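You operate a simulated robot arm through the tools that you are given. There is no shell and no other tool. Be economical: measure what you need, move in short steps, check, and stop when the job is done.

You run a simulated two-armed robot. Do the job below in one go: nothing can be reset, and whatever is moved stays where it is left.

Task
Shut the oven down, then open it and pull out the top shelf.
Fine: oven knob to off, heat and blower off; undo both latches.

The check looks at the end state, three seconds after you hand in, the way a careful person would. Anything else that was tipped, shoved, dropped, spilled or broken makes it a failure.

Robot
Two 7-joint arms with fingered hands on one trunk, on a base that drives. Base frame: it is fixed to the floor where the robot stands at the start and does not move with it; the origin is under the middle of the robot, x ahead of it, y to its left, z up. Units: m, rad, N and s.
The left shoulder is at the start at [0.021, 0.125, 1.428], the right one opposite. With the tool pointing down near the work surface each hand reaches from about 0.1 to 0.76 m from the robot's upright axis, wherever it stands, measured 20 degrees to its own side. Places, roughly: blower switch [0.7, 0, 1]; boost switch [0.7, -0.1, 1]; damper lever [1, -0.5, 1.7]; lower latch [0.9, -0.7, 1]; oven door [0.8, -0.4, 1.2]; oven heat switch [0.7, 0.1, 1]; oven knob [0.7, 0, 1.3]; red knob [0.7, 0, 1.1]; top oven shelf [1.1, -0.3, 1.3]; upper latch [0.9, -0.7, 1.4]. Payload 4 kg a hand.
The tool frame of a hand sits at the grasp point between the pads (the TCP): z along the fingers, y along the line on which they close. The tips reach 0.029 m beyond it. Largest opening 0.1 m; the body of the gripper starts 0.034 m behind the TCP. The gripper is a hand of 5 fingers: y runs from the thumb to the fingers, the wrist lies at [-0.015, -0.105, -0.177] in the tool frame, and closing takes about 1.5 s.
Orientation is told as [roll, pitch, yaw] about the base's x, y, z axes, in that order, counted from this pose: with the fingers straight down and the wrist toward the robot, the tool's x, y and z point along [0, 1, 0], [1, 0, 0] and [0, 0, -1] of the base frame.

Tools
- The arms move only by the tool nudge_tool. It takes "left_motion", "right_motion" or both (then of equal length, played together; a hand with none holds still); each is a list of rows, each a list of 2 entries, a list of its own where there are three numbers: the shift along the tool's x, y, z in units of 30 mm (1.0 is 30 mm), then the turn, a rotation vector about the tool's x, y, z in units of 5 degrees (1.0 is 5 degrees). In form: [[[dx, dy, dz], [rx, ry, rz]], ...]. A call has 1 to 12 rows; each row shifts and turns the commanded pose from where the row before left it, along the tool's axes as they then stand. "left_claw" and "right_claw" are, for a hand that has rows, the opening, from 0 (shut) to 1 (fully open), set as the call begins (left out, the last holds). A call with a number of a shift or a turn outside -1 to 1 is refused whole. Each row takes 0.2 s and may step no farther than 0.05 m and 0.15 rad from the row before; otherwise, or with a gripper value out of range, the whole call is refused. Where a pose cannot be reached the arm comes as near as it can. A force on the tool above 90 N (or 10 N above the force at the start of the call, whichever is more), or a blocked arm, ends the call early, and 0.2 s more pass. The fingers move at their own pace (about 0.045 m/s each) and stop on an object; they squeeze with about 22 N. The grip force told is the motor's: it shows also when the fingers shut on nothing. Time passes only in rows, and 0.2 s behind the last, so rows that do not move let the fingers close. The reply holds the time, the measured pose of the TCP, the force on the tool along the base axes, the opening and the grip force, in the units named above and with some noise, with the torque about the TCP (base axes, N m) and any sound that the robot's microphone picked up, and new pictures: "show" is both (left out), scene, wrist or none (wrist: the cameras of the hands that moved).
- Cameras (640 x 400 px; columns grow to the right, rows downward): "scene" is now at [0.1091, -0.041, 1.5677]; the picture's right is [-0.46, -0.89, 0.00], its down [-0.42, 0.22, -0.88] and it looks along [0.78, -0.40, -0.48] (base axes); focal length 214 px, centre (320, 200). "left" rides on the left gripper at [-0.066, -0.086, -0.121] in its tool frame; the picture's right is [-0.76, -0.31, 0.58], its down [0.59, -0.70, 0.40] and it looks along [0.28, 0.64, 0.71] (tool axes); focal length 247 px, centre (320, 200). "right" rides on the right gripper at [0.066, -0.086, -0.121] in its tool frame; the picture's right is [-0.76, 0.31, -0.58], its down [-0.59, -0.70, 0.40] and it looks along [-0.28, 0.64, 0.71] (tool axes); focal length 247 px, centre (320, 200). There is no depth. A picture from a camera that has moved, and an enlarged one, comes with that camera's place and axes in the base frame and with its lens.
- slide_trunk(by): slides the trunk up (or, below 0, down) by that many m; the arms and the scene camera ride with it, the base frame stays. It gives what a move gives, with no picture.
- steer(legs): drives the robot by 1 to 6 legs, each [ahead, turn to the left] in m and rad, along the robot's own axes; the way and the turn of a leg run together, so that a leg with both is an arc; at most 1.5 m and 3.142 rad a leg. The arms and the cameras ride along, it lands a little off, and it stops where it bumps. It gives what a move gives, and a new picture of the scene camera.
- preshape(shape, hand): the hand has 5 fingers and takes this shape, open, in about a second: jaw (thumb against the fingers, like two jaws); tri (thumb and two fingers); tip (a fingertip pinch); poke (one finger out to press); point (the index stretched); flat (the hand flat); cup (the hand cupped); fist (a fist). The gripper value then closes the fingers along that shape, each until it touches; the sizes above hold for jaw. It gives what a move gives, with no picture.
- head_to(pan, tilt): turns the head with the scene camera to pan (to the left, within 1.396 rad either way) and tilt (down, from -0.506 to 1.204), counted from straight ahead of the robot. It gives what a move gives, and a new picture of the scene camera.
- zoom(camera, box): a new picture of the part [left, top, right, bottom] of that camera's present view, enlarged. It takes no simulated time.
- sign_off(): hands the job in; it is judged then, once.

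Work in short steps. Places have to be worked out from the pictures, the camera data and where the tool is seen: move nearer, look again, correct. Check each grasp and each placing, and mend what went wrong. You have 120 turns and 260 pictures in all, those below and enlarged ones among them. Open the grippers and draw the arms clear of the work before you hand the job in, unless the task says otherwise; then end with one line.

The tools are called after "Request:" by a JSON object that holds its "fn" and its "kwargs". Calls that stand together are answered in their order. nudge_tool: Moves the arms, as the interface text tells. Its arguments: {"type":"object","properties":{"left_motion":{"type":"array"},"left_claw":{"type":"number"},"right_motion":{"type":"array"},"right_claw":{"type":"number"},"show":{"type":"string","enum":["both","scene","wrist","none"]}},"required":[]} The other tools are called the same way: slide_trunk (by) slides the trunk up or down; preshape (shape, hand) gives the hand a shape; steer (legs) drives the base; head_to (pan, tilt) turns the head that bears the scene camera; zoom (camera, box) takes an enlarged picture of a part of a camera's view; sign_off () hands the job in.

At the start:

```text
time_s: 0.0
left_position: [0.559, 0.014, 1.665]
left_tcp_rot: [0.0, 0.002, 0.0]
left_wrist_force: [0.0, -0.4, -0.9]
left_moment: [0.02, 0.0, 0.0]
left_width: 0.0999
left_gripper_force: 0.0
left_shape: jaw
right_position: [0.3796, -0.4231, 1.6284]
right_tcp_rot: [0.0, 0.001, 0.0]
right_wrist_force: [0.3, -0.4, -1.0]
right_moment: [0.01, 0.0, 0.01]
right_width: 0.0997
right_gripper_force: 0.1
right_shape: jaw
trunk travel left (down, up): [-0.625, 0.122]
robot x, y, heading: [-0.0027, -0.0013, 0.003]
head pan, tilt: [-0.48, 0.497]
```

scene: 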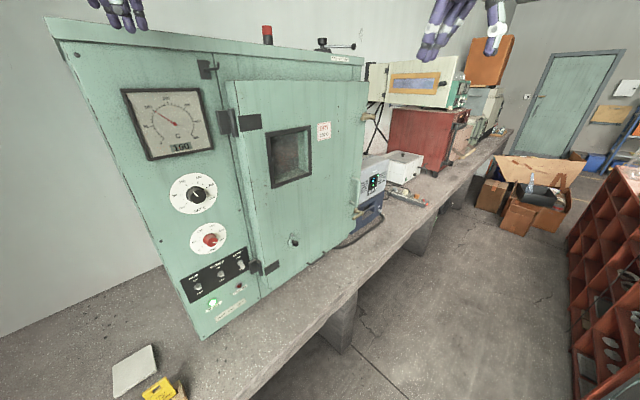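
right: 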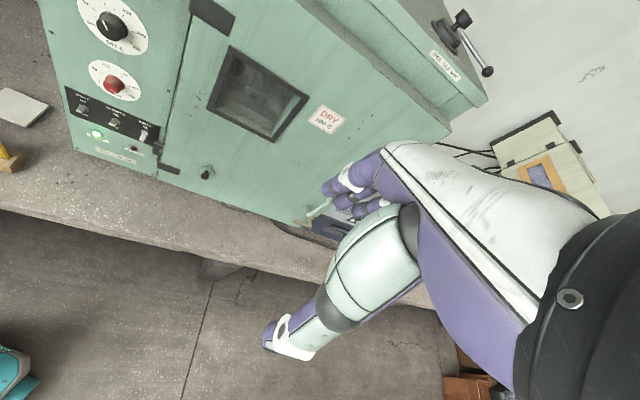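
left: 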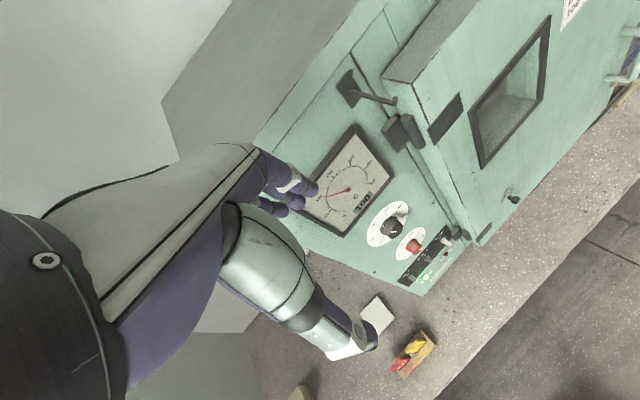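

I begin by looking closely at the control panel and the door's latches.

Request:
{"fn": "zoom", "kwargs": {"camera": "scene", "box": [150, 160, 290, 340]}}

Request:
{"fn": "zoom", "kwargs": {"camera": "scene", "box": [200, 40, 400, 260]}}

Request:
{"fn": "zoom", "kwargs": {"camera": "left", "box": [280, 100, 540, 300]}}

```text
2.22 times, centred on (220, 250) of scene
camera zoom: at [0.1091, -0.041, 1.5677], right [-0.46, -0.89, 0.0], down [-0.42, 0.22, -0.88], along [0.78, -0.4, -0.48], focal length 477 px, centre (542, 89)
```

zoom: 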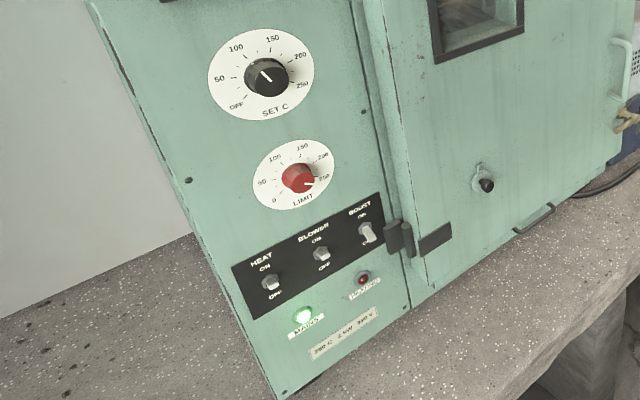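

```text
1.82 times, centred on (300, 150) of scene
camera zoom: at [0.1091, -0.041, 1.5677], right [-0.46, -0.89, 0.0], down [-0.42, 0.22, -0.88], along [0.78, -0.4, -0.48], focal length 390 px, centre (356, 291)
```

zoom: 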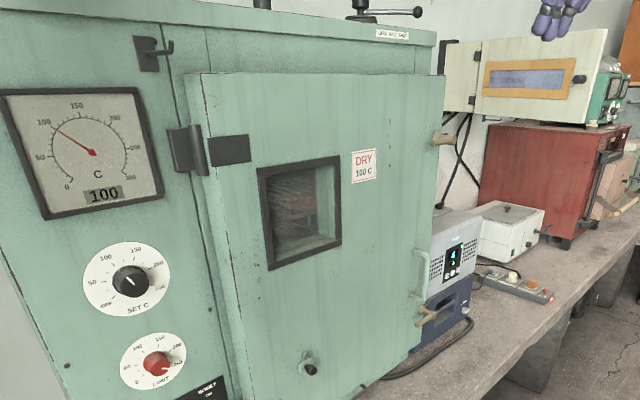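

```text
2.00 times, centred on (410, 200) of left
camera zoom: at [0.4737, -0.0511, 1.7871], right [-0.31, -0.76, -0.58], down [-0.7, 0.59, -0.4], along [0.64, 0.28, -0.71], focal length 494 px, centre (140, 200)
```

zoom: 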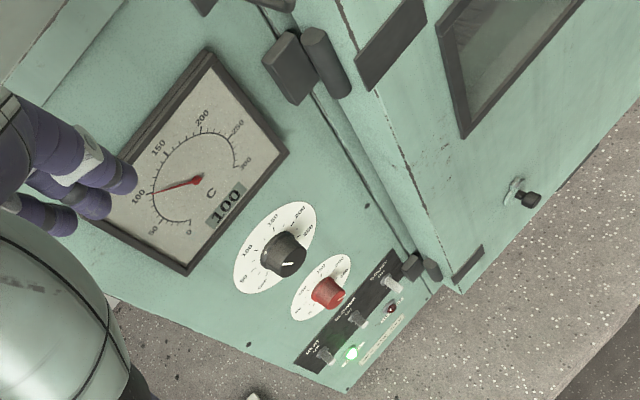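

The oven's face appears to be yawed about 17°, with its knob near (0.72, 0.02, 1.30). I turn the left hand so its fingers point forward, and aim the head at the panel.

Request:
{"fn": "nudge_tool", "kwargs": {"left_motion": [[[0, -0.5, 0], [-1, 0, 0]], [[0, -0.5, 0], [-1, 0, 0]], [[0, -0.5, 0], [-1, 0, 0]], [[0, -0.5, 0], [-1, 0, 0]], [[0, 0, 0], [-1, 0, 0]], [[0, 0, 0], [-1, 0, 0]], [[0, 0, 0], [-1, 0, 0]], [[0, 0, 0], [-1, 0, 0]], [[0, 0, 0], [-1, 0, 0]], [[0, 0, 0], [-1, 0, 0]], [[0, 0, 0], [-1, 0, 0]], [[0, 0, 0], [-1, 0, 0]]], "show": "none"}}

Request:
{"fn": "nudge_tool", "kwargs": {"left_motion": [[[0, -0.5, 0], [-1, 0, 0]], [[0, -0.5, 0], [-1, 0, 0]], [[0, -0.5, 0], [-1, 0, 0]], [[0, -1, 0], [-1, 0, 0]], [[0, -1, 0], [-1, 0, 0]], [[0, -1, 0], [-1, 0, 0]], [[0, -1, 0], [0, 1, 0]], [[0, -1, 0], [0, 1, 0]], [[0, -1, 0], [0, 1, 0]], [[0, -1, 0], [0, 0.35, 0]]], "show": "none"}}

Request:
{"fn": "head_to", "kwargs": {"pan": 0.05, "tilt": 0.55}}

```text
time_s: 2.6
left_position: [0.5005, 0.0145, 1.6571]
left_tcp_rot: [0.0, -1.048, 0.001]
left_wrist_force: [0.6, -0.3, 0.1]
left_moment: [0.0, 0.0, 0.01]
left_width: 0.0997
left_gripper_force: 0.0
left_shape: jaw
right_position: [0.3803, -0.4225, 1.6286]
right_tcp_rot: [0.001, -0.001, 0.0]
right_wrist_force: [0.0, 0.0, 0.0]
right_moment: [-0.01, 0.02, 0.01]
right_width: 0.0998
right_gripper_force: 0.0
right_shape: jaw
trunk travel left (down, up): [-0.625, 0.122]
robot x, y, heading: [0.0025, 0.0014, -0.001]
head pan, tilt: [-0.48, 0.497]
```

```text
time_s: 4.8
left_position: [0.4642, 0.0147, 1.4024]
left_tcp_rot: [1.127, -1.571, -0.834]
left_wrist_force: [0.2, 0.2, -0.2]
left_moment: [-0.03, 0.01, -0.01]
left_width: 0.0999
left_gripper_force: 0.1
left_shape: jaw
right_position: [0.3801, -0.4238, 1.6293]
right_tcp_rot: [0.0, 0.0, 0.0]
right_wrist_force: [0.7, 0.5, 0.1]
right_moment: [0.03, -0.02, 0.01]
right_width: 0.0997
right_gripper_force: 0.0
right_shape: jaw
trunk travel left (down, up): [-0.625, 0.122]
robot x, y, heading: [0.0014, -0.0027, -0.001]
head pan, tilt: [-0.48, 0.497]
```

```text
time_s: 5.8
left_position: [0.4652, 0.0155, 1.404]
left_tcp_rot: [0.374, -1.572, -0.084]
left_wrist_force: [-0.4, -0.5, 0.4]
left_moment: [0.01, -0.02, -0.01]
left_width: 0.1
left_gripper_force: 0.0
left_shape: jaw
right_position: [0.3801, -0.424, 1.6293]
right_tcp_rot: [0.0, 0.0, -0.001]
right_wrist_force: [0.2, -0.2, 0.3]
right_moment: [0.01, 0.01, -0.01]
right_width: 0.1
right_gripper_force: 0.1
right_shape: jaw
trunk travel left (down, up): [-0.625, 0.122]
robot x, y, heading: [-0.0031, 0.0005, 0.0]
head pan, tilt: [0.051, 0.55]
camera scene: at [0.118, 0.0053, 1.563], right [0.05, -1.0, 0.0], down [-0.52, -0.03, -0.85], along [0.85, 0.04, -0.52], focal length 214 px, centre (320, 200)
```

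scene: 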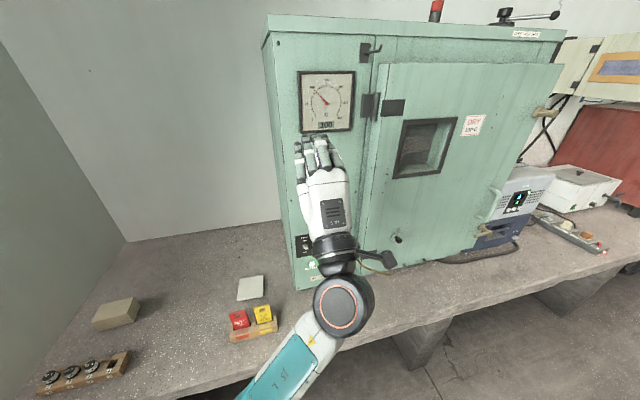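

The hand now points forward and hides the panel from the head camera. I look through the left wrist camera.

Request:
{"fn": "zoom", "kwargs": {"camera": "left", "box": [0, 0, 640, 400]}}

```text
1.00 times, centred on (320, 200) of left (not enlarged: the box is as wide or as high as the picture)
camera zoom: at [0.3683, -0.0823, 1.3191], right [0.77, -0.56, -0.31], down [0.21, 0.68, -0.7], along [0.6, 0.48, 0.64], focal length 247 px, centre (320, 200)
```

zoom: 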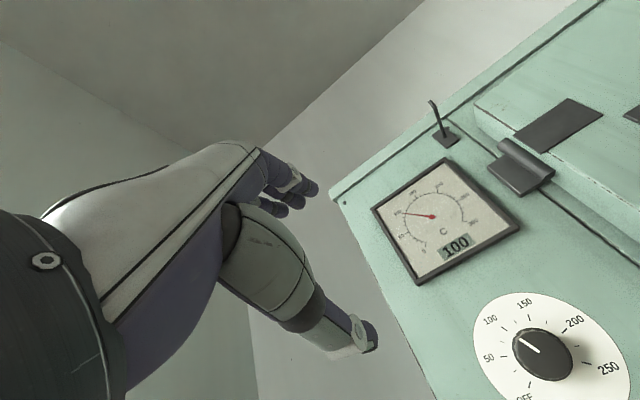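

The three views agree on the knob tip at about (0.72, 0.013, 1.30), with the pointer near 100. I line up the left hand about 0.12 m in front of it, rolled clockwise so that there is room to turn it counter-clockwise.

Request:
{"fn": "nudge_tool", "kwargs": {"left_motion": [[[-0.63, -0.87, 1], [0, 0, 0]], [[-0.63, -0.87, 1], [0, 0, 0]], [[-0.63, -0.87, 1], [0, 0, 0]], [[-0.63, -0.87, 1], [0, 0, 0]], [[0, 0, 0], [0, 0, 1]], [[0, 0, 0], [0, 0, 1]], [[0, 0, 0], [0, 0, 1]], [[0, 0, 0], [0, 0, 1]], [[0, 0, 0], [0, 0, 1]], [[0, 0, 0], [0, 0, 1]], [[0, 0, 0], [0, 0, 1]], [[0, 0, 0], [0, 0, 1]]]}}

```text
time_s: 8.3
left_position: [0.6012, -0.0235, 1.3039]
left_tcp_rot: [1.572, -0.871, -1.279]
left_wrist_force: [-0.1, -0.1, -0.1]
left_moment: [0.0, -0.01, -0.02]
left_width: 0.0998
left_gripper_force: 0.0
left_shape: jaw
right_position: [0.3808, -0.4234, 1.6295]
right_tcp_rot: [-0.001, 0.0, 0.0]
right_wrist_force: [-0.3, -1.0, 0.1]
right_moment: [-0.01, 0.0, 0.0]
right_width: 0.0996
right_gripper_force: 0.0
right_shape: jaw
trunk travel left (down, up): [-0.625, 0.122]
robot x, y, heading: [-0.0002, 0.0005, 0.002]
head pan, tilt: [0.051, 0.55]
camera scene: at [0.1178, 0.0055, 1.563], right [0.05, -1.0, 0.0], down [-0.52, -0.03, -0.85], along [0.85, 0.04, -0.52], focal length 214 px, centre (320, 200)
camera left: at [0.4843, -0.0533, 1.1971], right [0.66, -0.2, -0.72], down [0.12, 0.98, -0.16], along [0.74, 0.02, 0.67], focal length 247 px, centre (320, 200)
```

scene: 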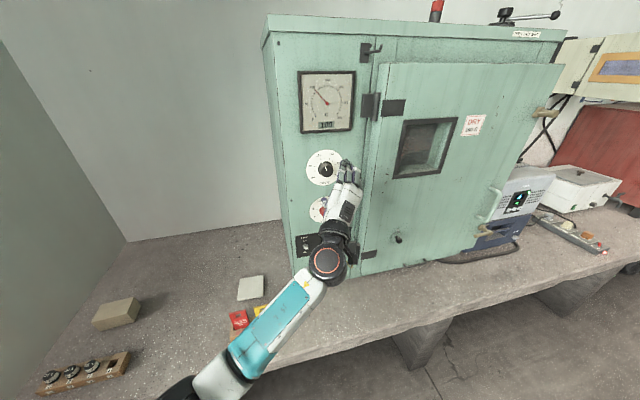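
left: 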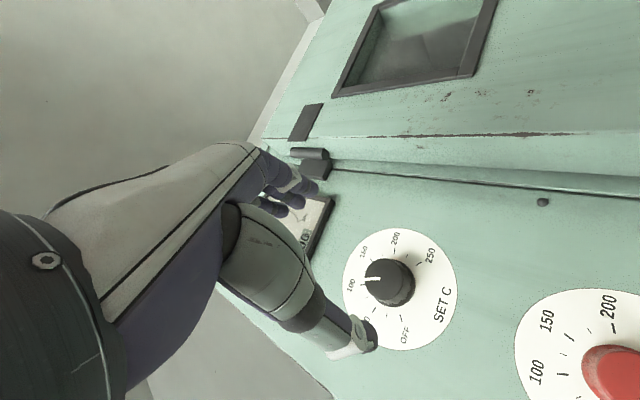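

The knob triangulates to (0.72, 0.016, 1.300) again, so the hand is within about 5 mm. I correct, advance around the knob and look before closing.

Request:
{"fn": "nudge_tool", "kwargs": {"left_motion": [[[0, -0.18, 1], [0, 0, 0]], [[0, 0, 1], [0, 0, 0]], [[0, 0, 1], [0, 0, 0]], [[0, 0, 1], [0, 0, 0]], [[0, 0, 0.2], [0, 0, 0]]]}}

```text
time_s: 9.6
left_position: [0.7093, 0.0049, 1.3054]
left_tcp_rot: [1.583, -0.872, -1.299]
left_wrist_force: [-49.5, -19.3, 2.1]
left_moment: [-0.53, 1.62, 1.56]
left_width: 0.0992
left_gripper_force: 0.1
left_shape: jaw
right_position: [0.3701, -0.4271, 1.6308]
right_tcp_rot: [0.001, -0.006, 0.0]
right_wrist_force: [-0.2, 0.3, 0.0]
right_moment: [0.01, 0.01, -0.01]
right_width: 0.0998
right_gripper_force: 0.0
right_shape: jaw
trunk travel left (down, up): [-0.625, 0.122]
robot x, y, heading: [-0.0001, -0.0031, -0.001]
head pan, tilt: [0.051, 0.55]
camera scene: at [0.1079, 0.0022, 1.5639], right [0.05, -1.0, 0.0], down [-0.52, -0.02, -0.86], along [0.85, 0.04, -0.52], focal length 214 px, centre (320, 200)
camera left: at [0.5928, -0.0226, 1.1975], right [0.67, -0.21, -0.72], down [0.14, 0.98, -0.16], along [0.73, 0.01, 0.68], focal length 247 px, centre (320, 200)
```

scene: 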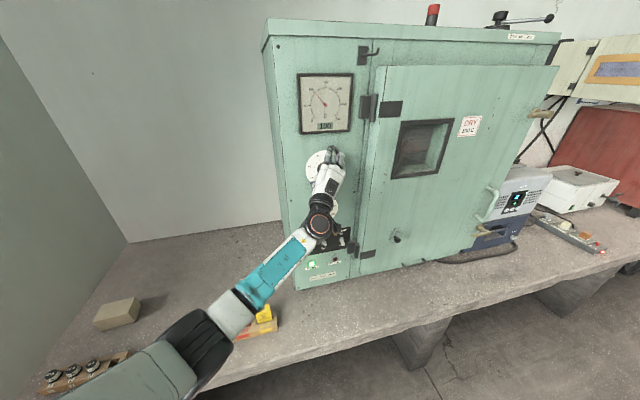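
left: 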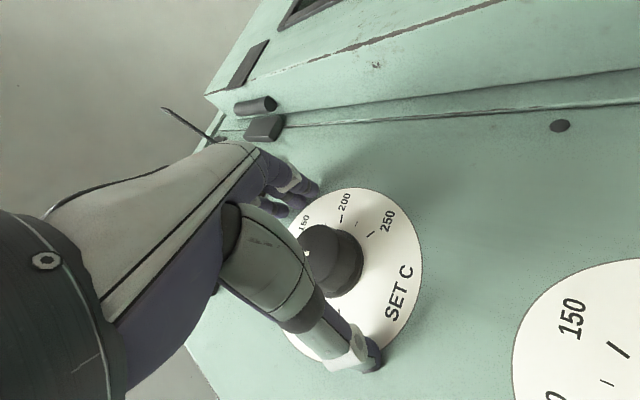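

The fingertips have met the panel (53 N). I back off about 8 mm and close on the knob.

Request:
{"fn": "nudge_tool", "kwargs": {"left_motion": [[[0, 0, -0.5], [0, 0, 0]]], "show": "none"}}

Request:
{"fn": "nudge_tool", "kwargs": {"left_motion": [[[0, 0, 0], [0, 0, 0]], [[0, 0, 0], [0, 0, 0]], [[0, 0, 0], [0, 0, 0]], [[0, 0, 0], [0, 0, 0]], [[0, 0, 0], [0, 0, 0]], [[0, 0, 0], [0, 0, 0]], [[0, 0, 0], [0, 0, 0]], [[0, 0, 0], [0, 0, 0]]], "left_claw": 0, "show": "wrist"}}

```text
time_s: 9.9
left_position: [0.7051, 0.0134, 1.3012]
left_tcp_rot: [1.57, -0.871, -1.275]
left_wrist_force: [-7.5, -5.4, 0.1]
left_moment: [-0.27, 0.36, 0.31]
left_width: 0.0996
left_gripper_force: 0.0
left_shape: jaw
right_position: [0.3784, -0.424, 1.6297]
right_tcp_rot: [0.0, -0.001, 0.0]
right_wrist_force: [-0.3, -0.3, -0.7]
right_moment: [-0.03, 0.01, 0.0]
right_width: 0.0998
right_gripper_force: 0.0
right_shape: jaw
trunk travel left (down, up): [-0.625, 0.122]
robot x, y, heading: [0.0025, -0.0028, 0.002]
head pan, tilt: [0.051, 0.55]
```

```text
time_s: 11.8
left_position: [0.704, 0.0085, 1.3003]
left_tcp_rot: [1.573, -0.872, -1.282]
left_wrist_force: [-2.3, -10.9, 5.7]
left_moment: [0.02, -0.12, -0.2]
left_width: 0.0457
left_gripper_force: 21.5
left_shape: jaw
right_position: [0.3784, -0.426, 1.6299]
right_tcp_rot: [0.001, 0.0, 0.0]
right_wrist_force: [0.8, -0.4, 0.0]
right_moment: [0.01, 0.01, 0.01]
right_width: 0.0999
right_gripper_force: 0.1
right_shape: jaw
trunk travel left (down, up): [-0.625, 0.122]
robot x, y, heading: [-0.0014, -0.0035, -0.002]
head pan, tilt: [0.051, 0.55]
camera left: at [0.5871, -0.0204, 1.1944], right [0.66, -0.2, -0.72], down [0.12, 0.98, -0.16], along [0.74, 0.02, 0.67], focal length 247 px, centre (320, 200)
```

left: 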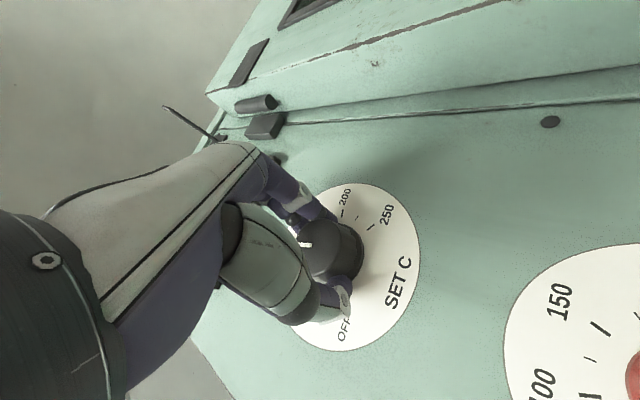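

It's gripped at 46 mm. I turn it counter-clockwise by 60°.

Request:
{"fn": "nudge_tool", "kwargs": {"left_motion": [[[0, 0, 0], [0, 0, -1]], [[0, 0, 0], [0, 0, -1]], [[0, 0, 0], [0, 0, -1]], [[0, 0, 0], [0, 0, -1]], [[0, 0, 0], [0, 0, -1]], [[0, 0, 0], [0, 0, -1]], [[0, 0, 0], [0, 0, -1]], [[0, 0, 0], [0, 0, -1]], [[0, 0, 0], [0, 0, -1]], [[0, 0, 0], [0, 0, -1]], [[0, 0, 0], [0, 0, -1]], [[0, 0, 0], [0, 0, -1]]]}}

```text
time_s: 14.3
left_position: [0.7037, 0.0101, 1.302]
left_tcp_rot: [-1.582, -1.218, 1.874]
left_wrist_force: [-10.0, -3.5, 15.4]
left_moment: [0.18, -0.44, 0.01]
left_width: 0.0458
left_gripper_force: 21.6
left_shape: jaw
right_position: [0.3764, -0.4242, 1.6314]
right_tcp_rot: [-0.002, -0.002, 0.001]
right_wrist_force: [0.4, -0.4, 0.6]
right_moment: [-0.01, -0.02, 0.01]
right_width: 0.0997
right_gripper_force: 0.1
right_shape: jaw
trunk travel left (down, up): [-0.625, 0.122]
robot x, y, heading: [-0.0023, -0.0011, 0.003]
head pan, tilt: [0.051, 0.55]
camera scene: at [0.1142, 0.0043, 1.5634], right [0.05, -1.0, 0.0], down [-0.52, -0.03, -0.85], along [0.85, 0.04, -0.52], focal length 214 px, centre (320, 200)
camera left: at [0.615, -0.1113, 1.2441], right [0.79, -0.62, -0.02], down [0.3, 0.41, -0.86], along [0.54, 0.67, 0.51], focal length 247 px, centre (320, 200)
```

scene: 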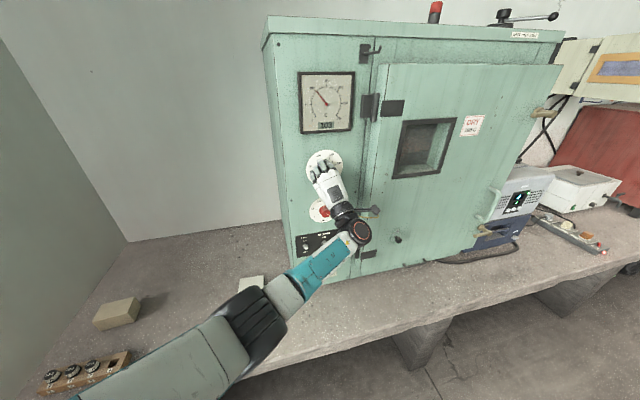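
left: 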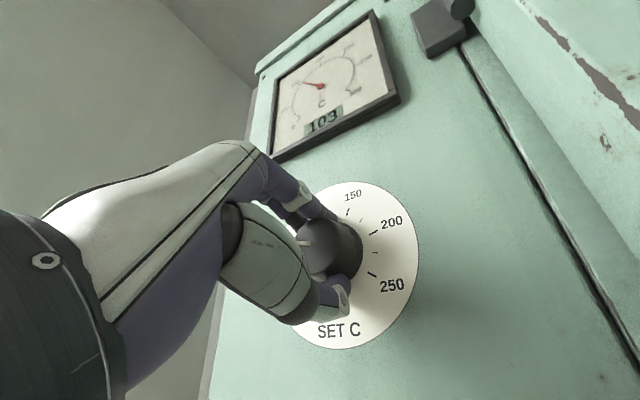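

The knob turned with the hand. I turn on another 40° or so and watch the torque.

Request:
{"fn": "nudge_tool", "kwargs": {"left_motion": [[[0, 0, 0], [0, 0, -1]], [[0, 0, 0], [0, 0, -1]], [[0, 0, 0], [0, 0, -1]], [[0, 0, 0], [0, 0, -1]], [[0, 0, 0], [0, 0, -1]], [[0, 0, 0], [0, 0, -1]], [[0, 0, 0], [0, 0, -1]], [[0, 0, 0], [0, 0, -1]]], "show": "wrist"}}

```text
time_s: 16.1
left_position: [0.7031, 0.0118, 1.3009]
left_tcp_rot: [-1.572, -0.522, 1.865]
left_wrist_force: [-11.6, -0.9, 7.2]
left_moment: [0.09, -0.3, 0.22]
left_width: 0.0457
left_gripper_force: 22.0
left_shape: jaw
right_position: [0.3773, -0.4238, 1.6296]
right_tcp_rot: [0.001, -0.003, 0.001]
right_wrist_force: [0.0, -1.2, -0.2]
right_moment: [0.01, -0.06, -0.05]
right_width: 0.0998
right_gripper_force: 0.0
right_shape: jaw
trunk travel left (down, up): [-0.625, 0.122]
robot x, y, heading: [0.0001, -0.0032, -0.005]
head pan, tilt: [0.051, 0.55]
camera left: at [0.619, -0.1249, 1.3162], right [0.74, -0.45, 0.5], down [0.47, -0.19, -0.86], along [0.48, 0.87, 0.08], focal length 247 px, centre (320, 200)
```

left: 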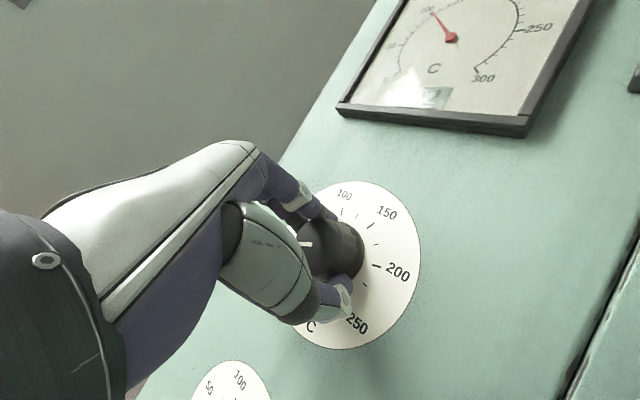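

The mark has moved with the hand, 100° in all. I go about 15° further, looking for the end stop.

Request:
{"fn": "nudge_tool", "kwargs": {"left_motion": [[[0, 0, 0], [0, 0, -1]], [[0, 0, 0], [0, 0, -1]], [[0, 0, 0], [0, 0, -1]]], "show": "wrist"}}

```text
time_s: 16.9
left_position: [0.7032, 0.0121, 1.301]
left_tcp_rot: [-1.574, -0.258, 1.863]
left_wrist_force: [-11.8, 2.9, 9.4]
left_moment: [0.18, -0.25, 0.27]
left_width: 0.0458
left_gripper_force: 22.2
left_shape: jaw
right_position: [0.3762, -0.4222, 1.6299]
right_tcp_rot: [0.001, -0.001, 0.002]
right_wrist_force: [0.6, 0.6, 0.5]
right_moment: [0.04, 0.01, 0.01]
right_width: 0.0997
right_gripper_force: 0.1
right_shape: jaw
trunk travel left (down, up): [-0.625, 0.122]
robot x, y, heading: [-0.001, -0.0005, 0.0]
head pan, tilt: [0.051, 0.55]
camera left: at [0.6169, -0.1182, 1.3436], right [0.69, -0.3, 0.65], down [0.54, -0.39, -0.75], along [0.48, 0.87, -0.11], focal length 247 px, centre (320, 200)
```

left: 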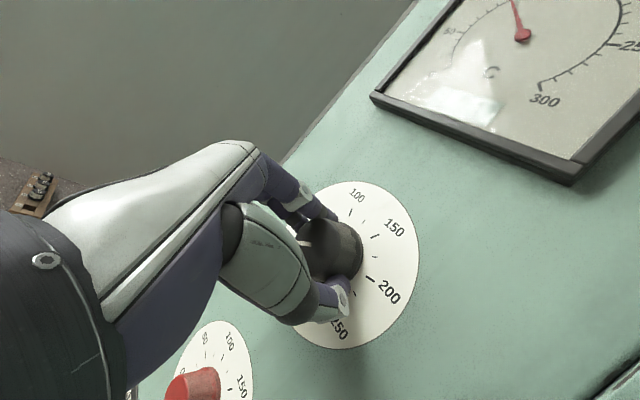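

I can't see the mark well past the thumb, so I release, back away and look at it.

Request:
{"fn": "nudge_tool", "kwargs": {"left_motion": [[[0, 0, 0], [0, 0, 0]], [[0, 0, 0], [0, 0, 0]], [[0, 0, 0], [0, 0, 0]], [[0, 0, 0], [0, 0, 0]], [[0, 0, 0], [0, 0, 0]], [[0, 0, -1], [0, 0, 0]], [[0, 0, -1], [0, 0, 0]], [[0, 0, -1], [0, 0, 0]], [[0, 0, -1], [0, 0, 0]]], "left_claw": 1}}

Request:
{"fn": "zoom", "kwargs": {"camera": "scene", "box": [280, 120, 400, 290]}}

```text
time_s: 18.9
left_position: [0.5888, -0.0223, 1.2982]
left_tcp_rot: [-1.568, -0.262, 1.864]
left_wrist_force: [0.3, 0.0, 0.7]
left_moment: [-0.02, 0.02, 0.0]
left_width: 0.0998
left_gripper_force: 0.1
left_shape: jaw
right_position: [0.3794, -0.4248, 1.629]
right_tcp_rot: [-0.002, -0.003, 0.0]
right_wrist_force: [-0.8, -0.4, 0.5]
right_moment: [0.03, 0.02, 0.02]
right_width: 0.0998
right_gripper_force: 0.1
right_shape: jaw
trunk travel left (down, up): [-0.625, 0.122]
robot x, y, heading: [0.0002, 0.0008, -0.0]
head pan, tilt: [0.051, 0.55]
camera scene: at [0.1169, 0.0043, 1.5631], right [0.05, -1.0, 0.0], down [-0.52, -0.03, -0.85], along [0.85, 0.04, -0.52], focal length 214 px, centre (320, 200)
camera left: at [0.5034, -0.1527, 1.3413], right [0.69, -0.3, 0.65], down [0.53, -0.39, -0.75], along [0.48, 0.87, -0.11], focal length 247 px, centre (320, 200)
```

scene: 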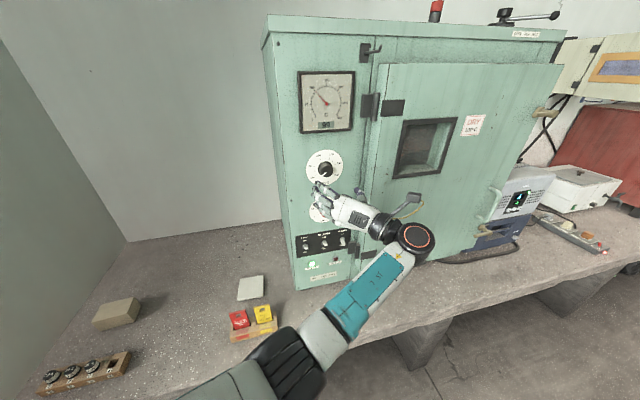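
left: 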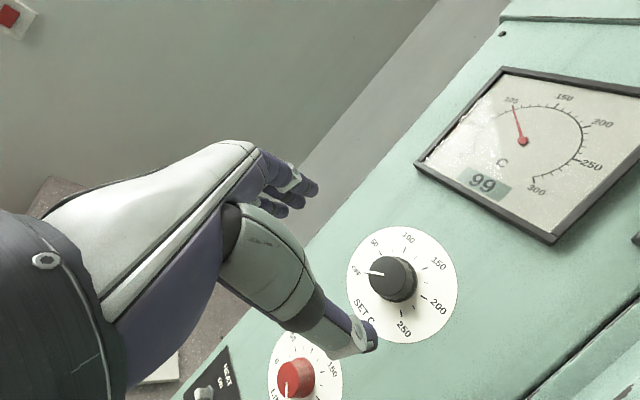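

```text
2.35 times, centred on (340, 205) of scene
camera zoom: at [0.1169, 0.0043, 1.5631], right [0.05, -1.0, 0.0], down [-0.52, -0.03, -0.85], along [0.85, 0.04, -0.52], focal length 505 px, centre (273, 188)
```

zoom: 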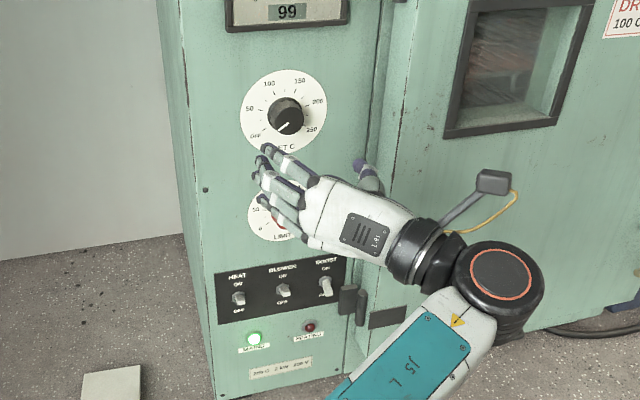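

The display is now dropping (99) and the pointer seems near OFF. I check it enlarged.

Request:
{"fn": "zoom", "kwargs": {"camera": "left", "box": [330, 210, 480, 360]}}

Request:
{"fn": "zoom", "kwargs": {"camera": "scene", "box": [290, 140, 360, 190]}}

Request:
{"fn": "zoom", "kwargs": {"camera": "scene", "box": [290, 220, 370, 280]}}

```text
2.67 times, centred on (405, 285) of left
camera zoom: at [0.5034, -0.1527, 1.3413], right [0.69, -0.3, 0.65], down [0.53, -0.39, -0.75], along [0.48, 0.87, -0.11], focal length 659 px, centre (93, -27)
```

zoom: 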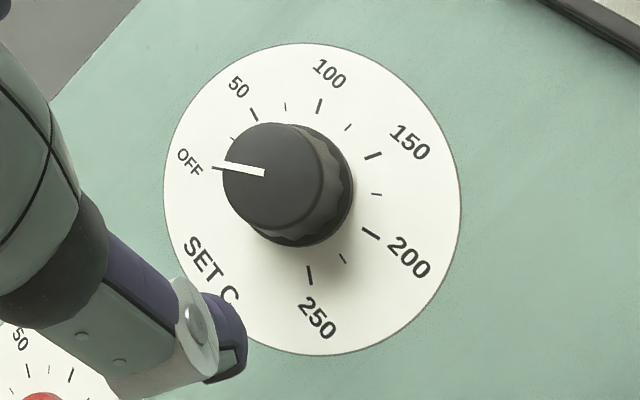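

```text
8.00 times, centred on (325, 165) of scene
camera zoom: at [0.1169, 0.0043, 1.5631], right [0.05, -1.0, 0.0], down [-0.52, -0.03, -0.85], along [0.85, 0.04, -0.52], focal length 1716 px, centre (280, 480)
```

zoom: 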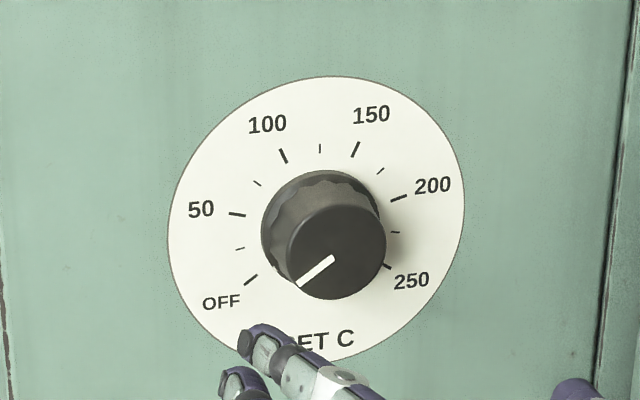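

```text
6.67 times, centred on (330, 250) of scene
camera zoom: at [0.1169, 0.0043, 1.5631], right [0.05, -1.0, 0.0], down [-0.52, -0.03, -0.85], along [0.85, 0.04, -0.52], focal length 1430 px, centre (253, -133)
```

zoom: 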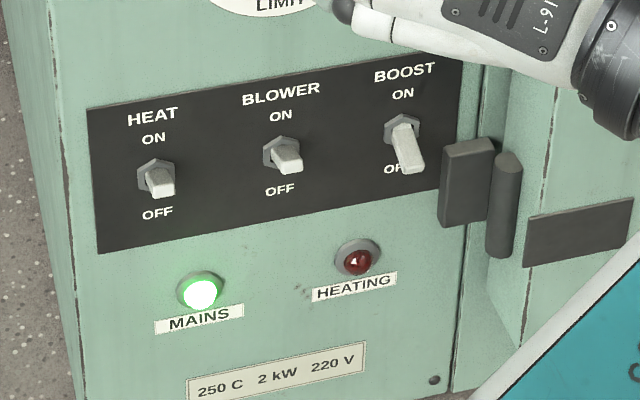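

The knob is at OFF. HEAT and BLOWER stand up (ON) and BOOST is already down, with their bushes at about (0.715, 0.086, 0.988) and (0.736, 0.016, 0.990). I roll the hand back upright, draw it back a little and shape it for poking.

Request:
{"fn": "nudge_tool", "kwargs": {"left_motion": [[[0, 0, -1], [0, 0, 1]], [[0, 0, -1], [0, 0, 1]], [[0, 0, 0], [0, 0, 1]], [[0, 0, 0], [0, 0, 1]], [[0, 0, 0], [0, 0, 1]], [[0, 0, 0], [0, 0, 1]], [[0, 0, 0], [0, 0, 1]], [[0, 0, 0], [0, 0, 1]], [[0, 0, 0], [0, 0, 1]], [[0, 0, 0], [0, 0, 1]], [[0, 0, 0], [0, 0, 1]], [[0, 0, 0], [0, 0, 1]]], "show": "none"}}

Request:
{"fn": "preshape", "kwargs": {"hand": "left", "shape": "poke"}}

Request:
{"fn": "nudge_tool", "kwargs": {"left_motion": [[[0, 0, 0], [0, 0, 1]], [[0, 0, 0], [0, 0, 1]], [[0, 0, 0], [0, 0, 1]], [[0, -1, 0], [0, 0, 0]], [[0, -1, 0], [0, 0, 0]], [[0, -1, 0], [0, 0, 0]], [[0, -1, 0], [0, 0, 0]], [[0, -1, 0], [0, 0, 0]]]}}

```text
time_s: 21.6
left_position: [0.5347, -0.0407, 1.3011]
left_tcp_rot: [-1.57, -1.311, 1.86]
left_wrist_force: [0.1, -0.8, 1.1]
left_moment: [-0.01, 0.02, 0.0]
left_width: 0.0998
left_gripper_force: 0.1
left_shape: jaw
right_position: [0.3809, -0.4237, 1.63]
right_tcp_rot: [0.0, 0.0, -0.001]
right_wrist_force: [-0.4, 0.7, -0.5]
right_moment: [0.01, -0.02, 0.01]
right_width: 0.0998
right_gripper_force: 0.0
right_shape: jaw
trunk travel left (down, up): [-0.625, 0.122]
robot x, y, heading: [-0.0006, 0.002, -0.001]
head pan, tilt: [0.051, 0.55]
```

```text
time_s: 22.4
left_position: [0.5348, -0.0398, 1.2996]
left_tcp_rot: [-1.566, -1.31, 1.861]
left_wrist_force: [-0.5, -0.3, -0.7]
left_moment: [0.0, 0.0, 0.04]
left_width: 0.0
left_gripper_force: 0.0
left_shape: poke
right_position: [0.3802, -0.4234, 1.6295]
right_tcp_rot: [-0.001, -0.002, 0.0]
right_wrist_force: [0.4, 0.0, -1.7]
right_moment: [-0.02, 0.0, 0.02]
right_width: 0.0999
right_gripper_force: 0.1
right_shape: jaw
trunk travel left (down, up): [-0.625, 0.122]
robot x, y, heading: [-0.0007, 0.005, -0.003]
head pan, tilt: [0.051, 0.55]
```

```text
time_s: 24.2
left_position: [0.5346, -0.0404, 1.1484]
left_tcp_rot: [-1.911, -1.573, 2.202]
left_wrist_force: [0.4, -0.2, -0.4]
left_moment: [0.01, -0.02, -0.03]
left_width: 0.0001
left_gripper_force: 0.0
left_shape: poke
right_position: [0.3811, -0.4248, 1.6288]
right_tcp_rot: [0.001, 0.0, 0.001]
right_wrist_force: [-0.3, 0.1, 0.5]
right_moment: [0.0, -0.01, 0.0]
right_width: 0.0999
right_gripper_force: 0.1
right_shape: jaw
trunk travel left (down, up): [-0.625, 0.122]
robot x, y, heading: [0.0002, -0.0006, -0.003]
head pan, tilt: [0.051, 0.55]
camera scene: at [0.1183, 0.0049, 1.563], right [0.05, -1.0, 0.0], down [-0.52, -0.03, -0.85], along [0.85, 0.04, -0.52], focal length 214 px, centre (320, 200)
camera left: at [0.4377, -0.1382, 1.0639], right [0.77, -0.56, -0.31], down [0.21, 0.68, -0.7], along [0.6, 0.48, 0.64], focal length 247 px, centre (320, 200)
```

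scene: 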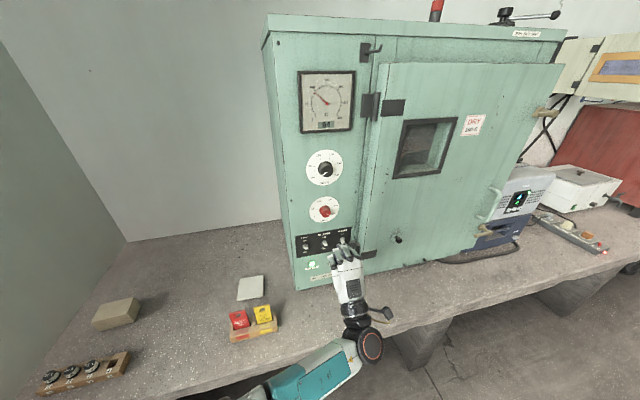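
left: 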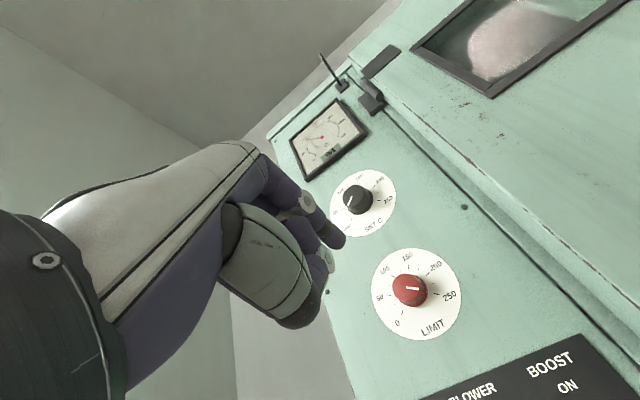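

I need the index fingertip's place in the tool frame, so I enlarge the hand in the scene view.

Request:
{"fn": "zoom", "kwargs": {"camera": "scene", "box": [290, 210, 410, 290]}}

Request:
{"fn": "zoom", "kwargs": {"camera": "left", "box": [220, 150, 380, 270]}}

```text
5.00 times, centred on (350, 250) of scene
camera zoom: at [0.1183, 0.0049, 1.563], right [0.05, -1.0, 0.0], down [-0.52, -0.03, -0.85], along [0.85, 0.04, -0.52], focal length 1072 px, centre (170, -50)
```

zoom: 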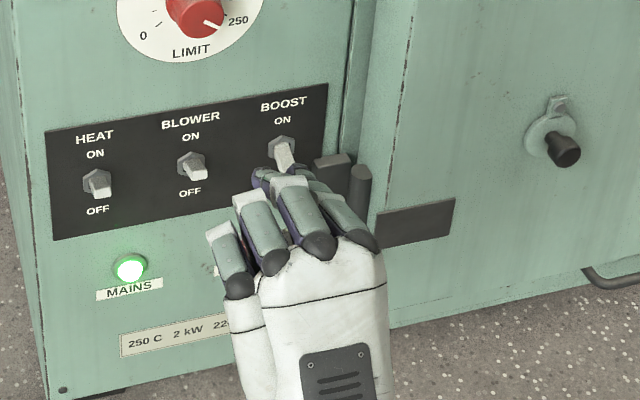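

```text
3.33 times, centred on (300, 210) of left
camera zoom: at [0.4377, -0.1382, 1.0639], right [0.77, -0.56, -0.31], down [0.21, 0.68, -0.7], along [0.6, 0.48, 0.64], focal length 823 px, centre (387, 167)
```

zoom: 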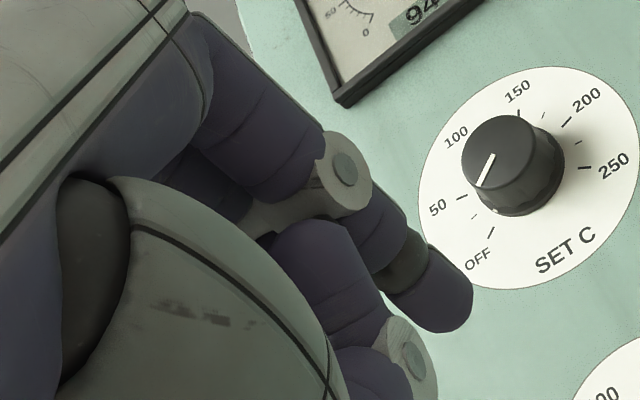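

The index fingertip is about 30 mm ahead of the TCP and 5 mm up. I bring it in front of HEAT, above the lever and close to the panel.

Request:
{"fn": "nudge_tool", "kwargs": {"left_motion": [[[0.6, -0.85, 0], [0, 0, 0]], [[0.6, -0.85, 0], [0, 0, 0]], [[0.6, -0.85, 0], [0, 0, 0]], [[0.58, -0.85, 0], [0, 0, 0]], [[0, 0, 1], [0, 0, 0]], [[0, 0, 1], [0, 0, 0]], [[0, 0, 1], [0, 0, 0]], [[0, 0, 1], [0, 0, 0]], [[0, 0, 0.8], [0, 0, 0]]]}}

Request:
{"fn": "zoom", "kwargs": {"camera": "scene", "box": [280, 210, 370, 270]}}

```text
time_s: 26.2
left_position: [0.6283, 0.0652, 1.0615]
left_tcp_rot: [0.244, -1.57, 0.046]
left_wrist_force: [0.5, -0.8, -0.4]
left_moment: [0.01, 0.06, -0.02]
left_width: 0.0
left_gripper_force: 0.1
left_shape: poke
left hand out of reach, approached as far as the arm can: row 8, 9
right_position: [0.3794, -0.424, 1.6293]
right_tcp_rot: [0.001, 0.002, 0.001]
right_wrist_force: [-0.9, -1.0, 0.0]
right_moment: [-0.02, 0.01, 0.01]
right_width: 0.0995
right_gripper_force: 0.0
right_shape: jaw
trunk travel left (down, up): [-0.625, 0.122]
robot x, y, heading: [0.0013, -0.0008, 0.001]
head pan, tilt: [0.051, 0.55]
camera scene: at [0.118, 0.0051, 1.563], right [0.05, -1.0, 0.0], down [-0.52, -0.03, -0.85], along [0.85, 0.04, -0.52], focal length 214 px, centre (320, 200)
camera left: at [0.5306, -0.0315, 0.9769], right [0.77, -0.56, -0.31], down [0.21, 0.68, -0.7], along [0.6, 0.48, 0.64], focal length 247 px, centre (320, 200)
```

scene: 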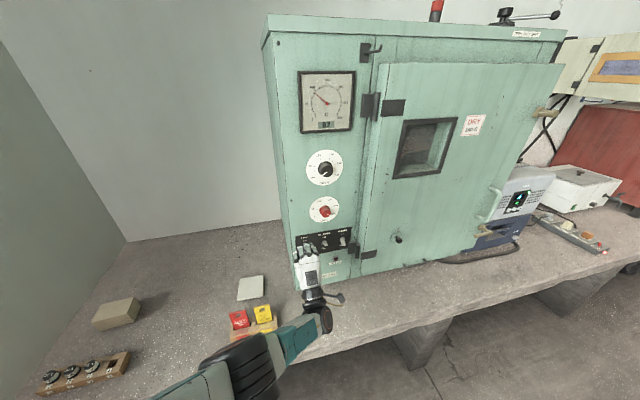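
left: 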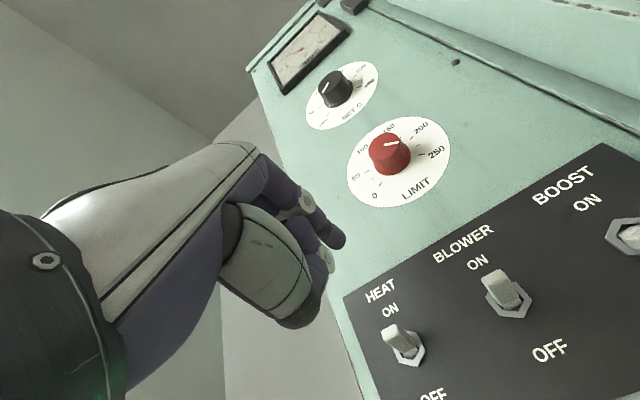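

```text
6.67 times, centred on (325, 240) of scene
camera zoom: at [0.118, 0.0051, 1.563], right [0.05, -1.0, 0.0], down [-0.52, -0.03, -0.85], along [0.85, 0.04, -0.52], focal length 1430 px, centre (287, -67)
```

zoom: 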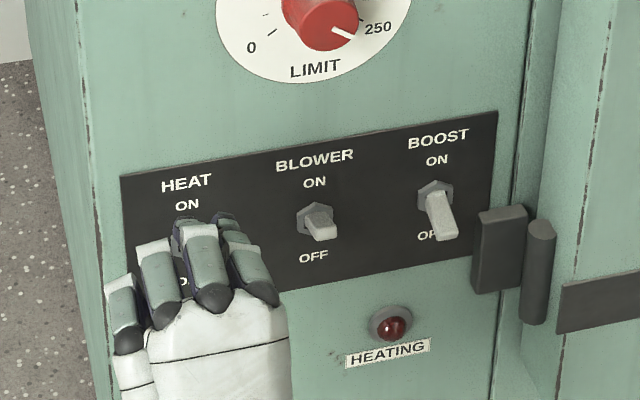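

The arm is at its limit this low. I draw the hand back and up, then lower the trunk 0.2 m to bring the shoulder nearer.

Request:
{"fn": "nudge_tool", "kwargs": {"left_motion": [[[0, 0, -1], [0, 0, 0]], [[0, 0, -1], [0, 0, 0]], [[0, 1, 0], [0, 0, 0]], [[0, 1, 0], [0, 0, 0]], [[0, 1, 0], [0, 0, 0]], [[0, 1, 0], [0, 0, 0]], [[0, 1, 0], [0, 0, 0]], [[0, 1, 0], [0, 0, 0]]], "show": "none"}}

Request:
{"fn": "slide_trunk", "kwargs": {"by": -0.2}}

Request:
{"fn": "head_to", "kwargs": {"pan": 0.05, "tilt": 0.45}}

```text
time_s: 28.1
left_position: [0.5704, 0.0534, 1.2429]
left_tcp_rot: [0.741, -1.568, -0.449]
left_wrist_force: [0.3, -0.2, -0.6]
left_moment: [0.03, 0.0, 0.0]
left_width: 0.0002
left_gripper_force: 0.1
left_shape: poke
right_position: [0.3801, -0.4238, 1.6293]
right_tcp_rot: [0.0, 0.0, -0.001]
right_wrist_force: [0.7, 0.0, -0.4]
right_moment: [0.0, -0.02, 0.0]
right_width: 0.0999
right_gripper_force: 0.1
right_shape: jaw
trunk travel left (down, up): [-0.625, 0.122]
robot x, y, heading: [-0.0028, -0.0029, 0.001]
head pan, tilt: [0.051, 0.55]
```

```text
time_s: 30.2
left_position: [0.5688, 0.0487, 1.0407]
left_tcp_rot: [-0.929, -1.572, 1.224]
left_wrist_force: [-0.4, -0.1, 0.4]
left_moment: [-0.06, 0.02, -0.04]
left_width: 0.0001
left_gripper_force: 0.1
left_shape: poke
right_position: [0.3799, -0.4227, 1.431]
right_tcp_rot: [-0.001, -0.001, -0.001]
right_wrist_force: [-0.2, 1.1, 0.0]
right_moment: [0.02, 0.0, 0.0]
right_width: 0.0998
right_gripper_force: 0.0
right_shape: jaw
trunk travel left (down, up): [-0.425, 0.322]
robot x, y, heading: [-0.0009, 0.0003, -0.005]
head pan, tilt: [0.051, 0.55]
```

```text
time_s: 30.9
left_position: [0.5688, 0.0498, 1.041]
left_tcp_rot: [0.147, -1.57, 0.143]
left_wrist_force: [0.1, -0.2, -1.1]
left_moment: [0.0, -0.01, 0.05]
left_width: 0.0
left_gripper_force: 0.0
left_shape: poke
right_position: [0.3805, -0.423, 1.4291]
right_tcp_rot: [-0.001, -0.001, 0.0]
right_wrist_force: [0.0, 0.0, 0.2]
right_moment: [-0.03, -0.06, 0.03]
right_width: 0.0996
right_gripper_force: 0.0
right_shape: jaw
trunk travel left (down, up): [-0.425, 0.322]
robot x, y, heading: [0.0013, -0.0031, 0.001]
head pan, tilt: [0.051, 0.45]
camera scene: at [0.1356, 0.0053, 1.3708], right [0.05, -1.0, 0.0], down [-0.44, -0.02, -0.9], along [0.9, 0.05, -0.44], focal length 214 px, centre (320, 200)
```

scene: 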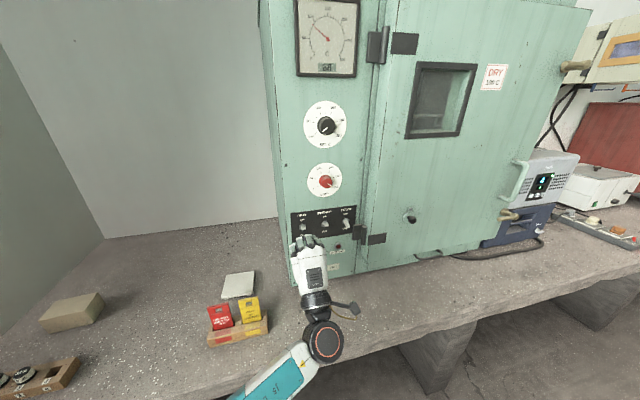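

TCP is 7 mm left of HEAT, with the tip near z = 1.046. I shift and advance till the tip is about 11 mm from the panel.

Request:
{"fn": "nudge_tool", "kwargs": {"left_motion": [[[-0.2, 0, 1], [0, 0, 0]], [[0, 0, 1], [0, 0, 0]], [[0, 0, 1], [0, 0, 0]], [[0, 0, 0.6], [0, 0, 0]]]}}

Request:
{"fn": "zoom", "kwargs": {"camera": "scene", "box": [280, 195, 370, 255]}}

Request:
{"fn": "zoom", "kwargs": {"camera": "left", "box": [220, 150, 460, 320]}}

```text
time_s: 31.9
left_position: [0.6737, 0.0748, 1.0408]
left_tcp_rot: [0.146, -1.57, 0.148]
left_wrist_force: [0.3, 1.4, 0.6]
left_moment: [0.0, 0.0, -0.01]
left_width: 0.0
left_gripper_force: 0.1
left_shape: poke
right_position: [0.3805, -0.4228, 1.4297]
right_tcp_rot: [-0.001, 0.0, -0.001]
right_wrist_force: [-0.4, -1.2, -0.4]
right_moment: [-0.01, -0.01, 0.03]
right_width: 0.0996
right_gripper_force: 0.0
right_shape: jaw
trunk travel left (down, up): [-0.425, 0.322]
robot x, y, heading: [-0.0011, 0.0022, -0.0]
head pan, tilt: [0.051, 0.45]
camera scene: at [0.1357, 0.0054, 1.3708], right [0.05, -1.0, 0.0], down [-0.44, -0.02, -0.9], along [0.9, 0.05, -0.44], focal length 214 px, centre (320, 200)
camera left: at [0.5764, -0.0225, 0.9564], right [0.77, -0.56, -0.31], down [0.21, 0.68, -0.7], along [0.6, 0.48, 0.64], focal length 247 px, centre (320, 200)
```

scene: 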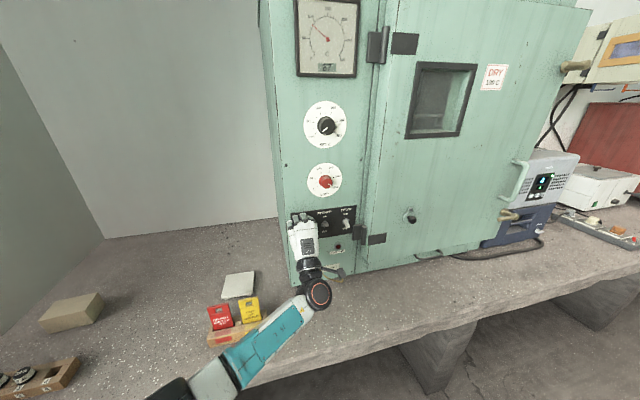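
left: 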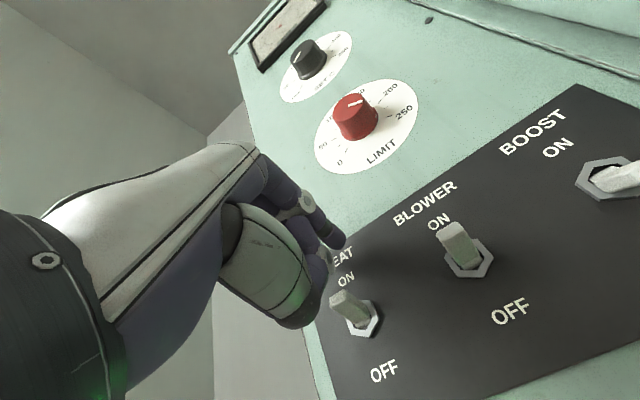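

```text
6.67 times, centred on (325, 225) of scene
camera zoom: at [0.1357, 0.0054, 1.3708], right [0.05, -1.0, 0.0], down [-0.44, -0.02, -0.9], along [0.9, 0.05, -0.44], focal length 1430 px, centre (287, 33)
```

zoom: 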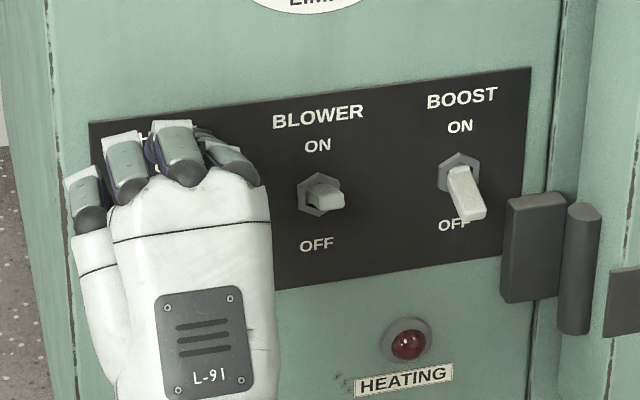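

```text
2.35 times, centred on (340, 235) of left
camera zoom: at [0.5764, -0.0225, 0.9564], right [0.77, -0.56, -0.31], down [0.21, 0.68, -0.7], along [0.6, 0.48, 0.64], focal length 581 px, centre (273, 118)
```

zoom: 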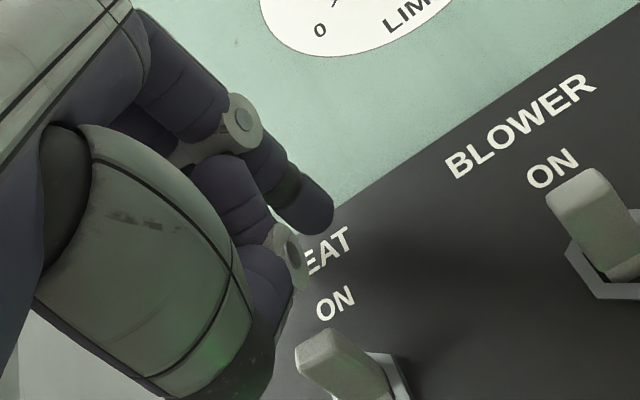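

The fingertip hovers above HEAT's lever. I move down past the lever's middle and look.

Request:
{"fn": "nudge_tool", "kwargs": {"left_motion": [[[0.1, -0.5, 0], [0, 0, 0]], [[0, -0.5, 0], [0, 0, 0]], [[0, -0.5, 0], [0, 0, 0]], [[0, -0.5, 0], [0, 0, 0]]], "show": "wrist"}}

```text
time_s: 32.9
left_position: [0.6695, 0.079, 0.9906]
left_tcp_rot: [-2.712, -1.554, 3.003]
left_wrist_force: [-6.4, 0.7, 29.5]
left_moment: [0.18, -0.74, 0.1]
left_width: 0.0002
left_gripper_force: 0.0
left_shape: poke
right_position: [0.3766, -0.4244, 1.4316]
right_tcp_rot: [0.0, -0.002, -0.001]
right_wrist_force: [0.5, 0.5, 0.3]
right_moment: [-0.02, 0.0, 0.0]
right_width: 0.1001
right_gripper_force: 0.1
right_shape: jaw
trunk travel left (down, up): [-0.425, 0.322]
robot x, y, heading: [-0.0023, 0.0005, -0.005]
head pan, tilt: [0.051, 0.45]
camera left: at [0.5748, -0.0184, 0.9044], right [0.78, -0.56, -0.29], down [0.22, 0.68, -0.7], along [0.59, 0.48, 0.65], focal length 247 px, centre (320, 200)
```

left: 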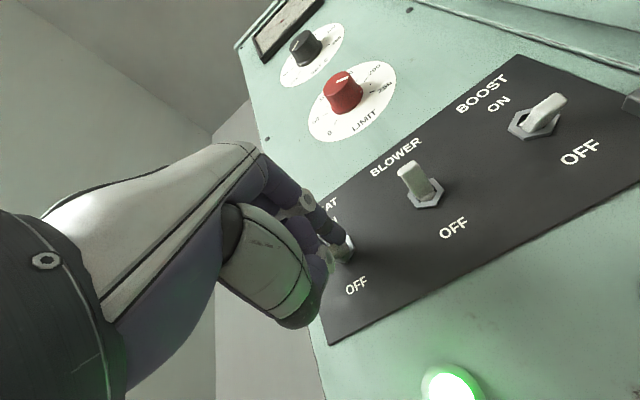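

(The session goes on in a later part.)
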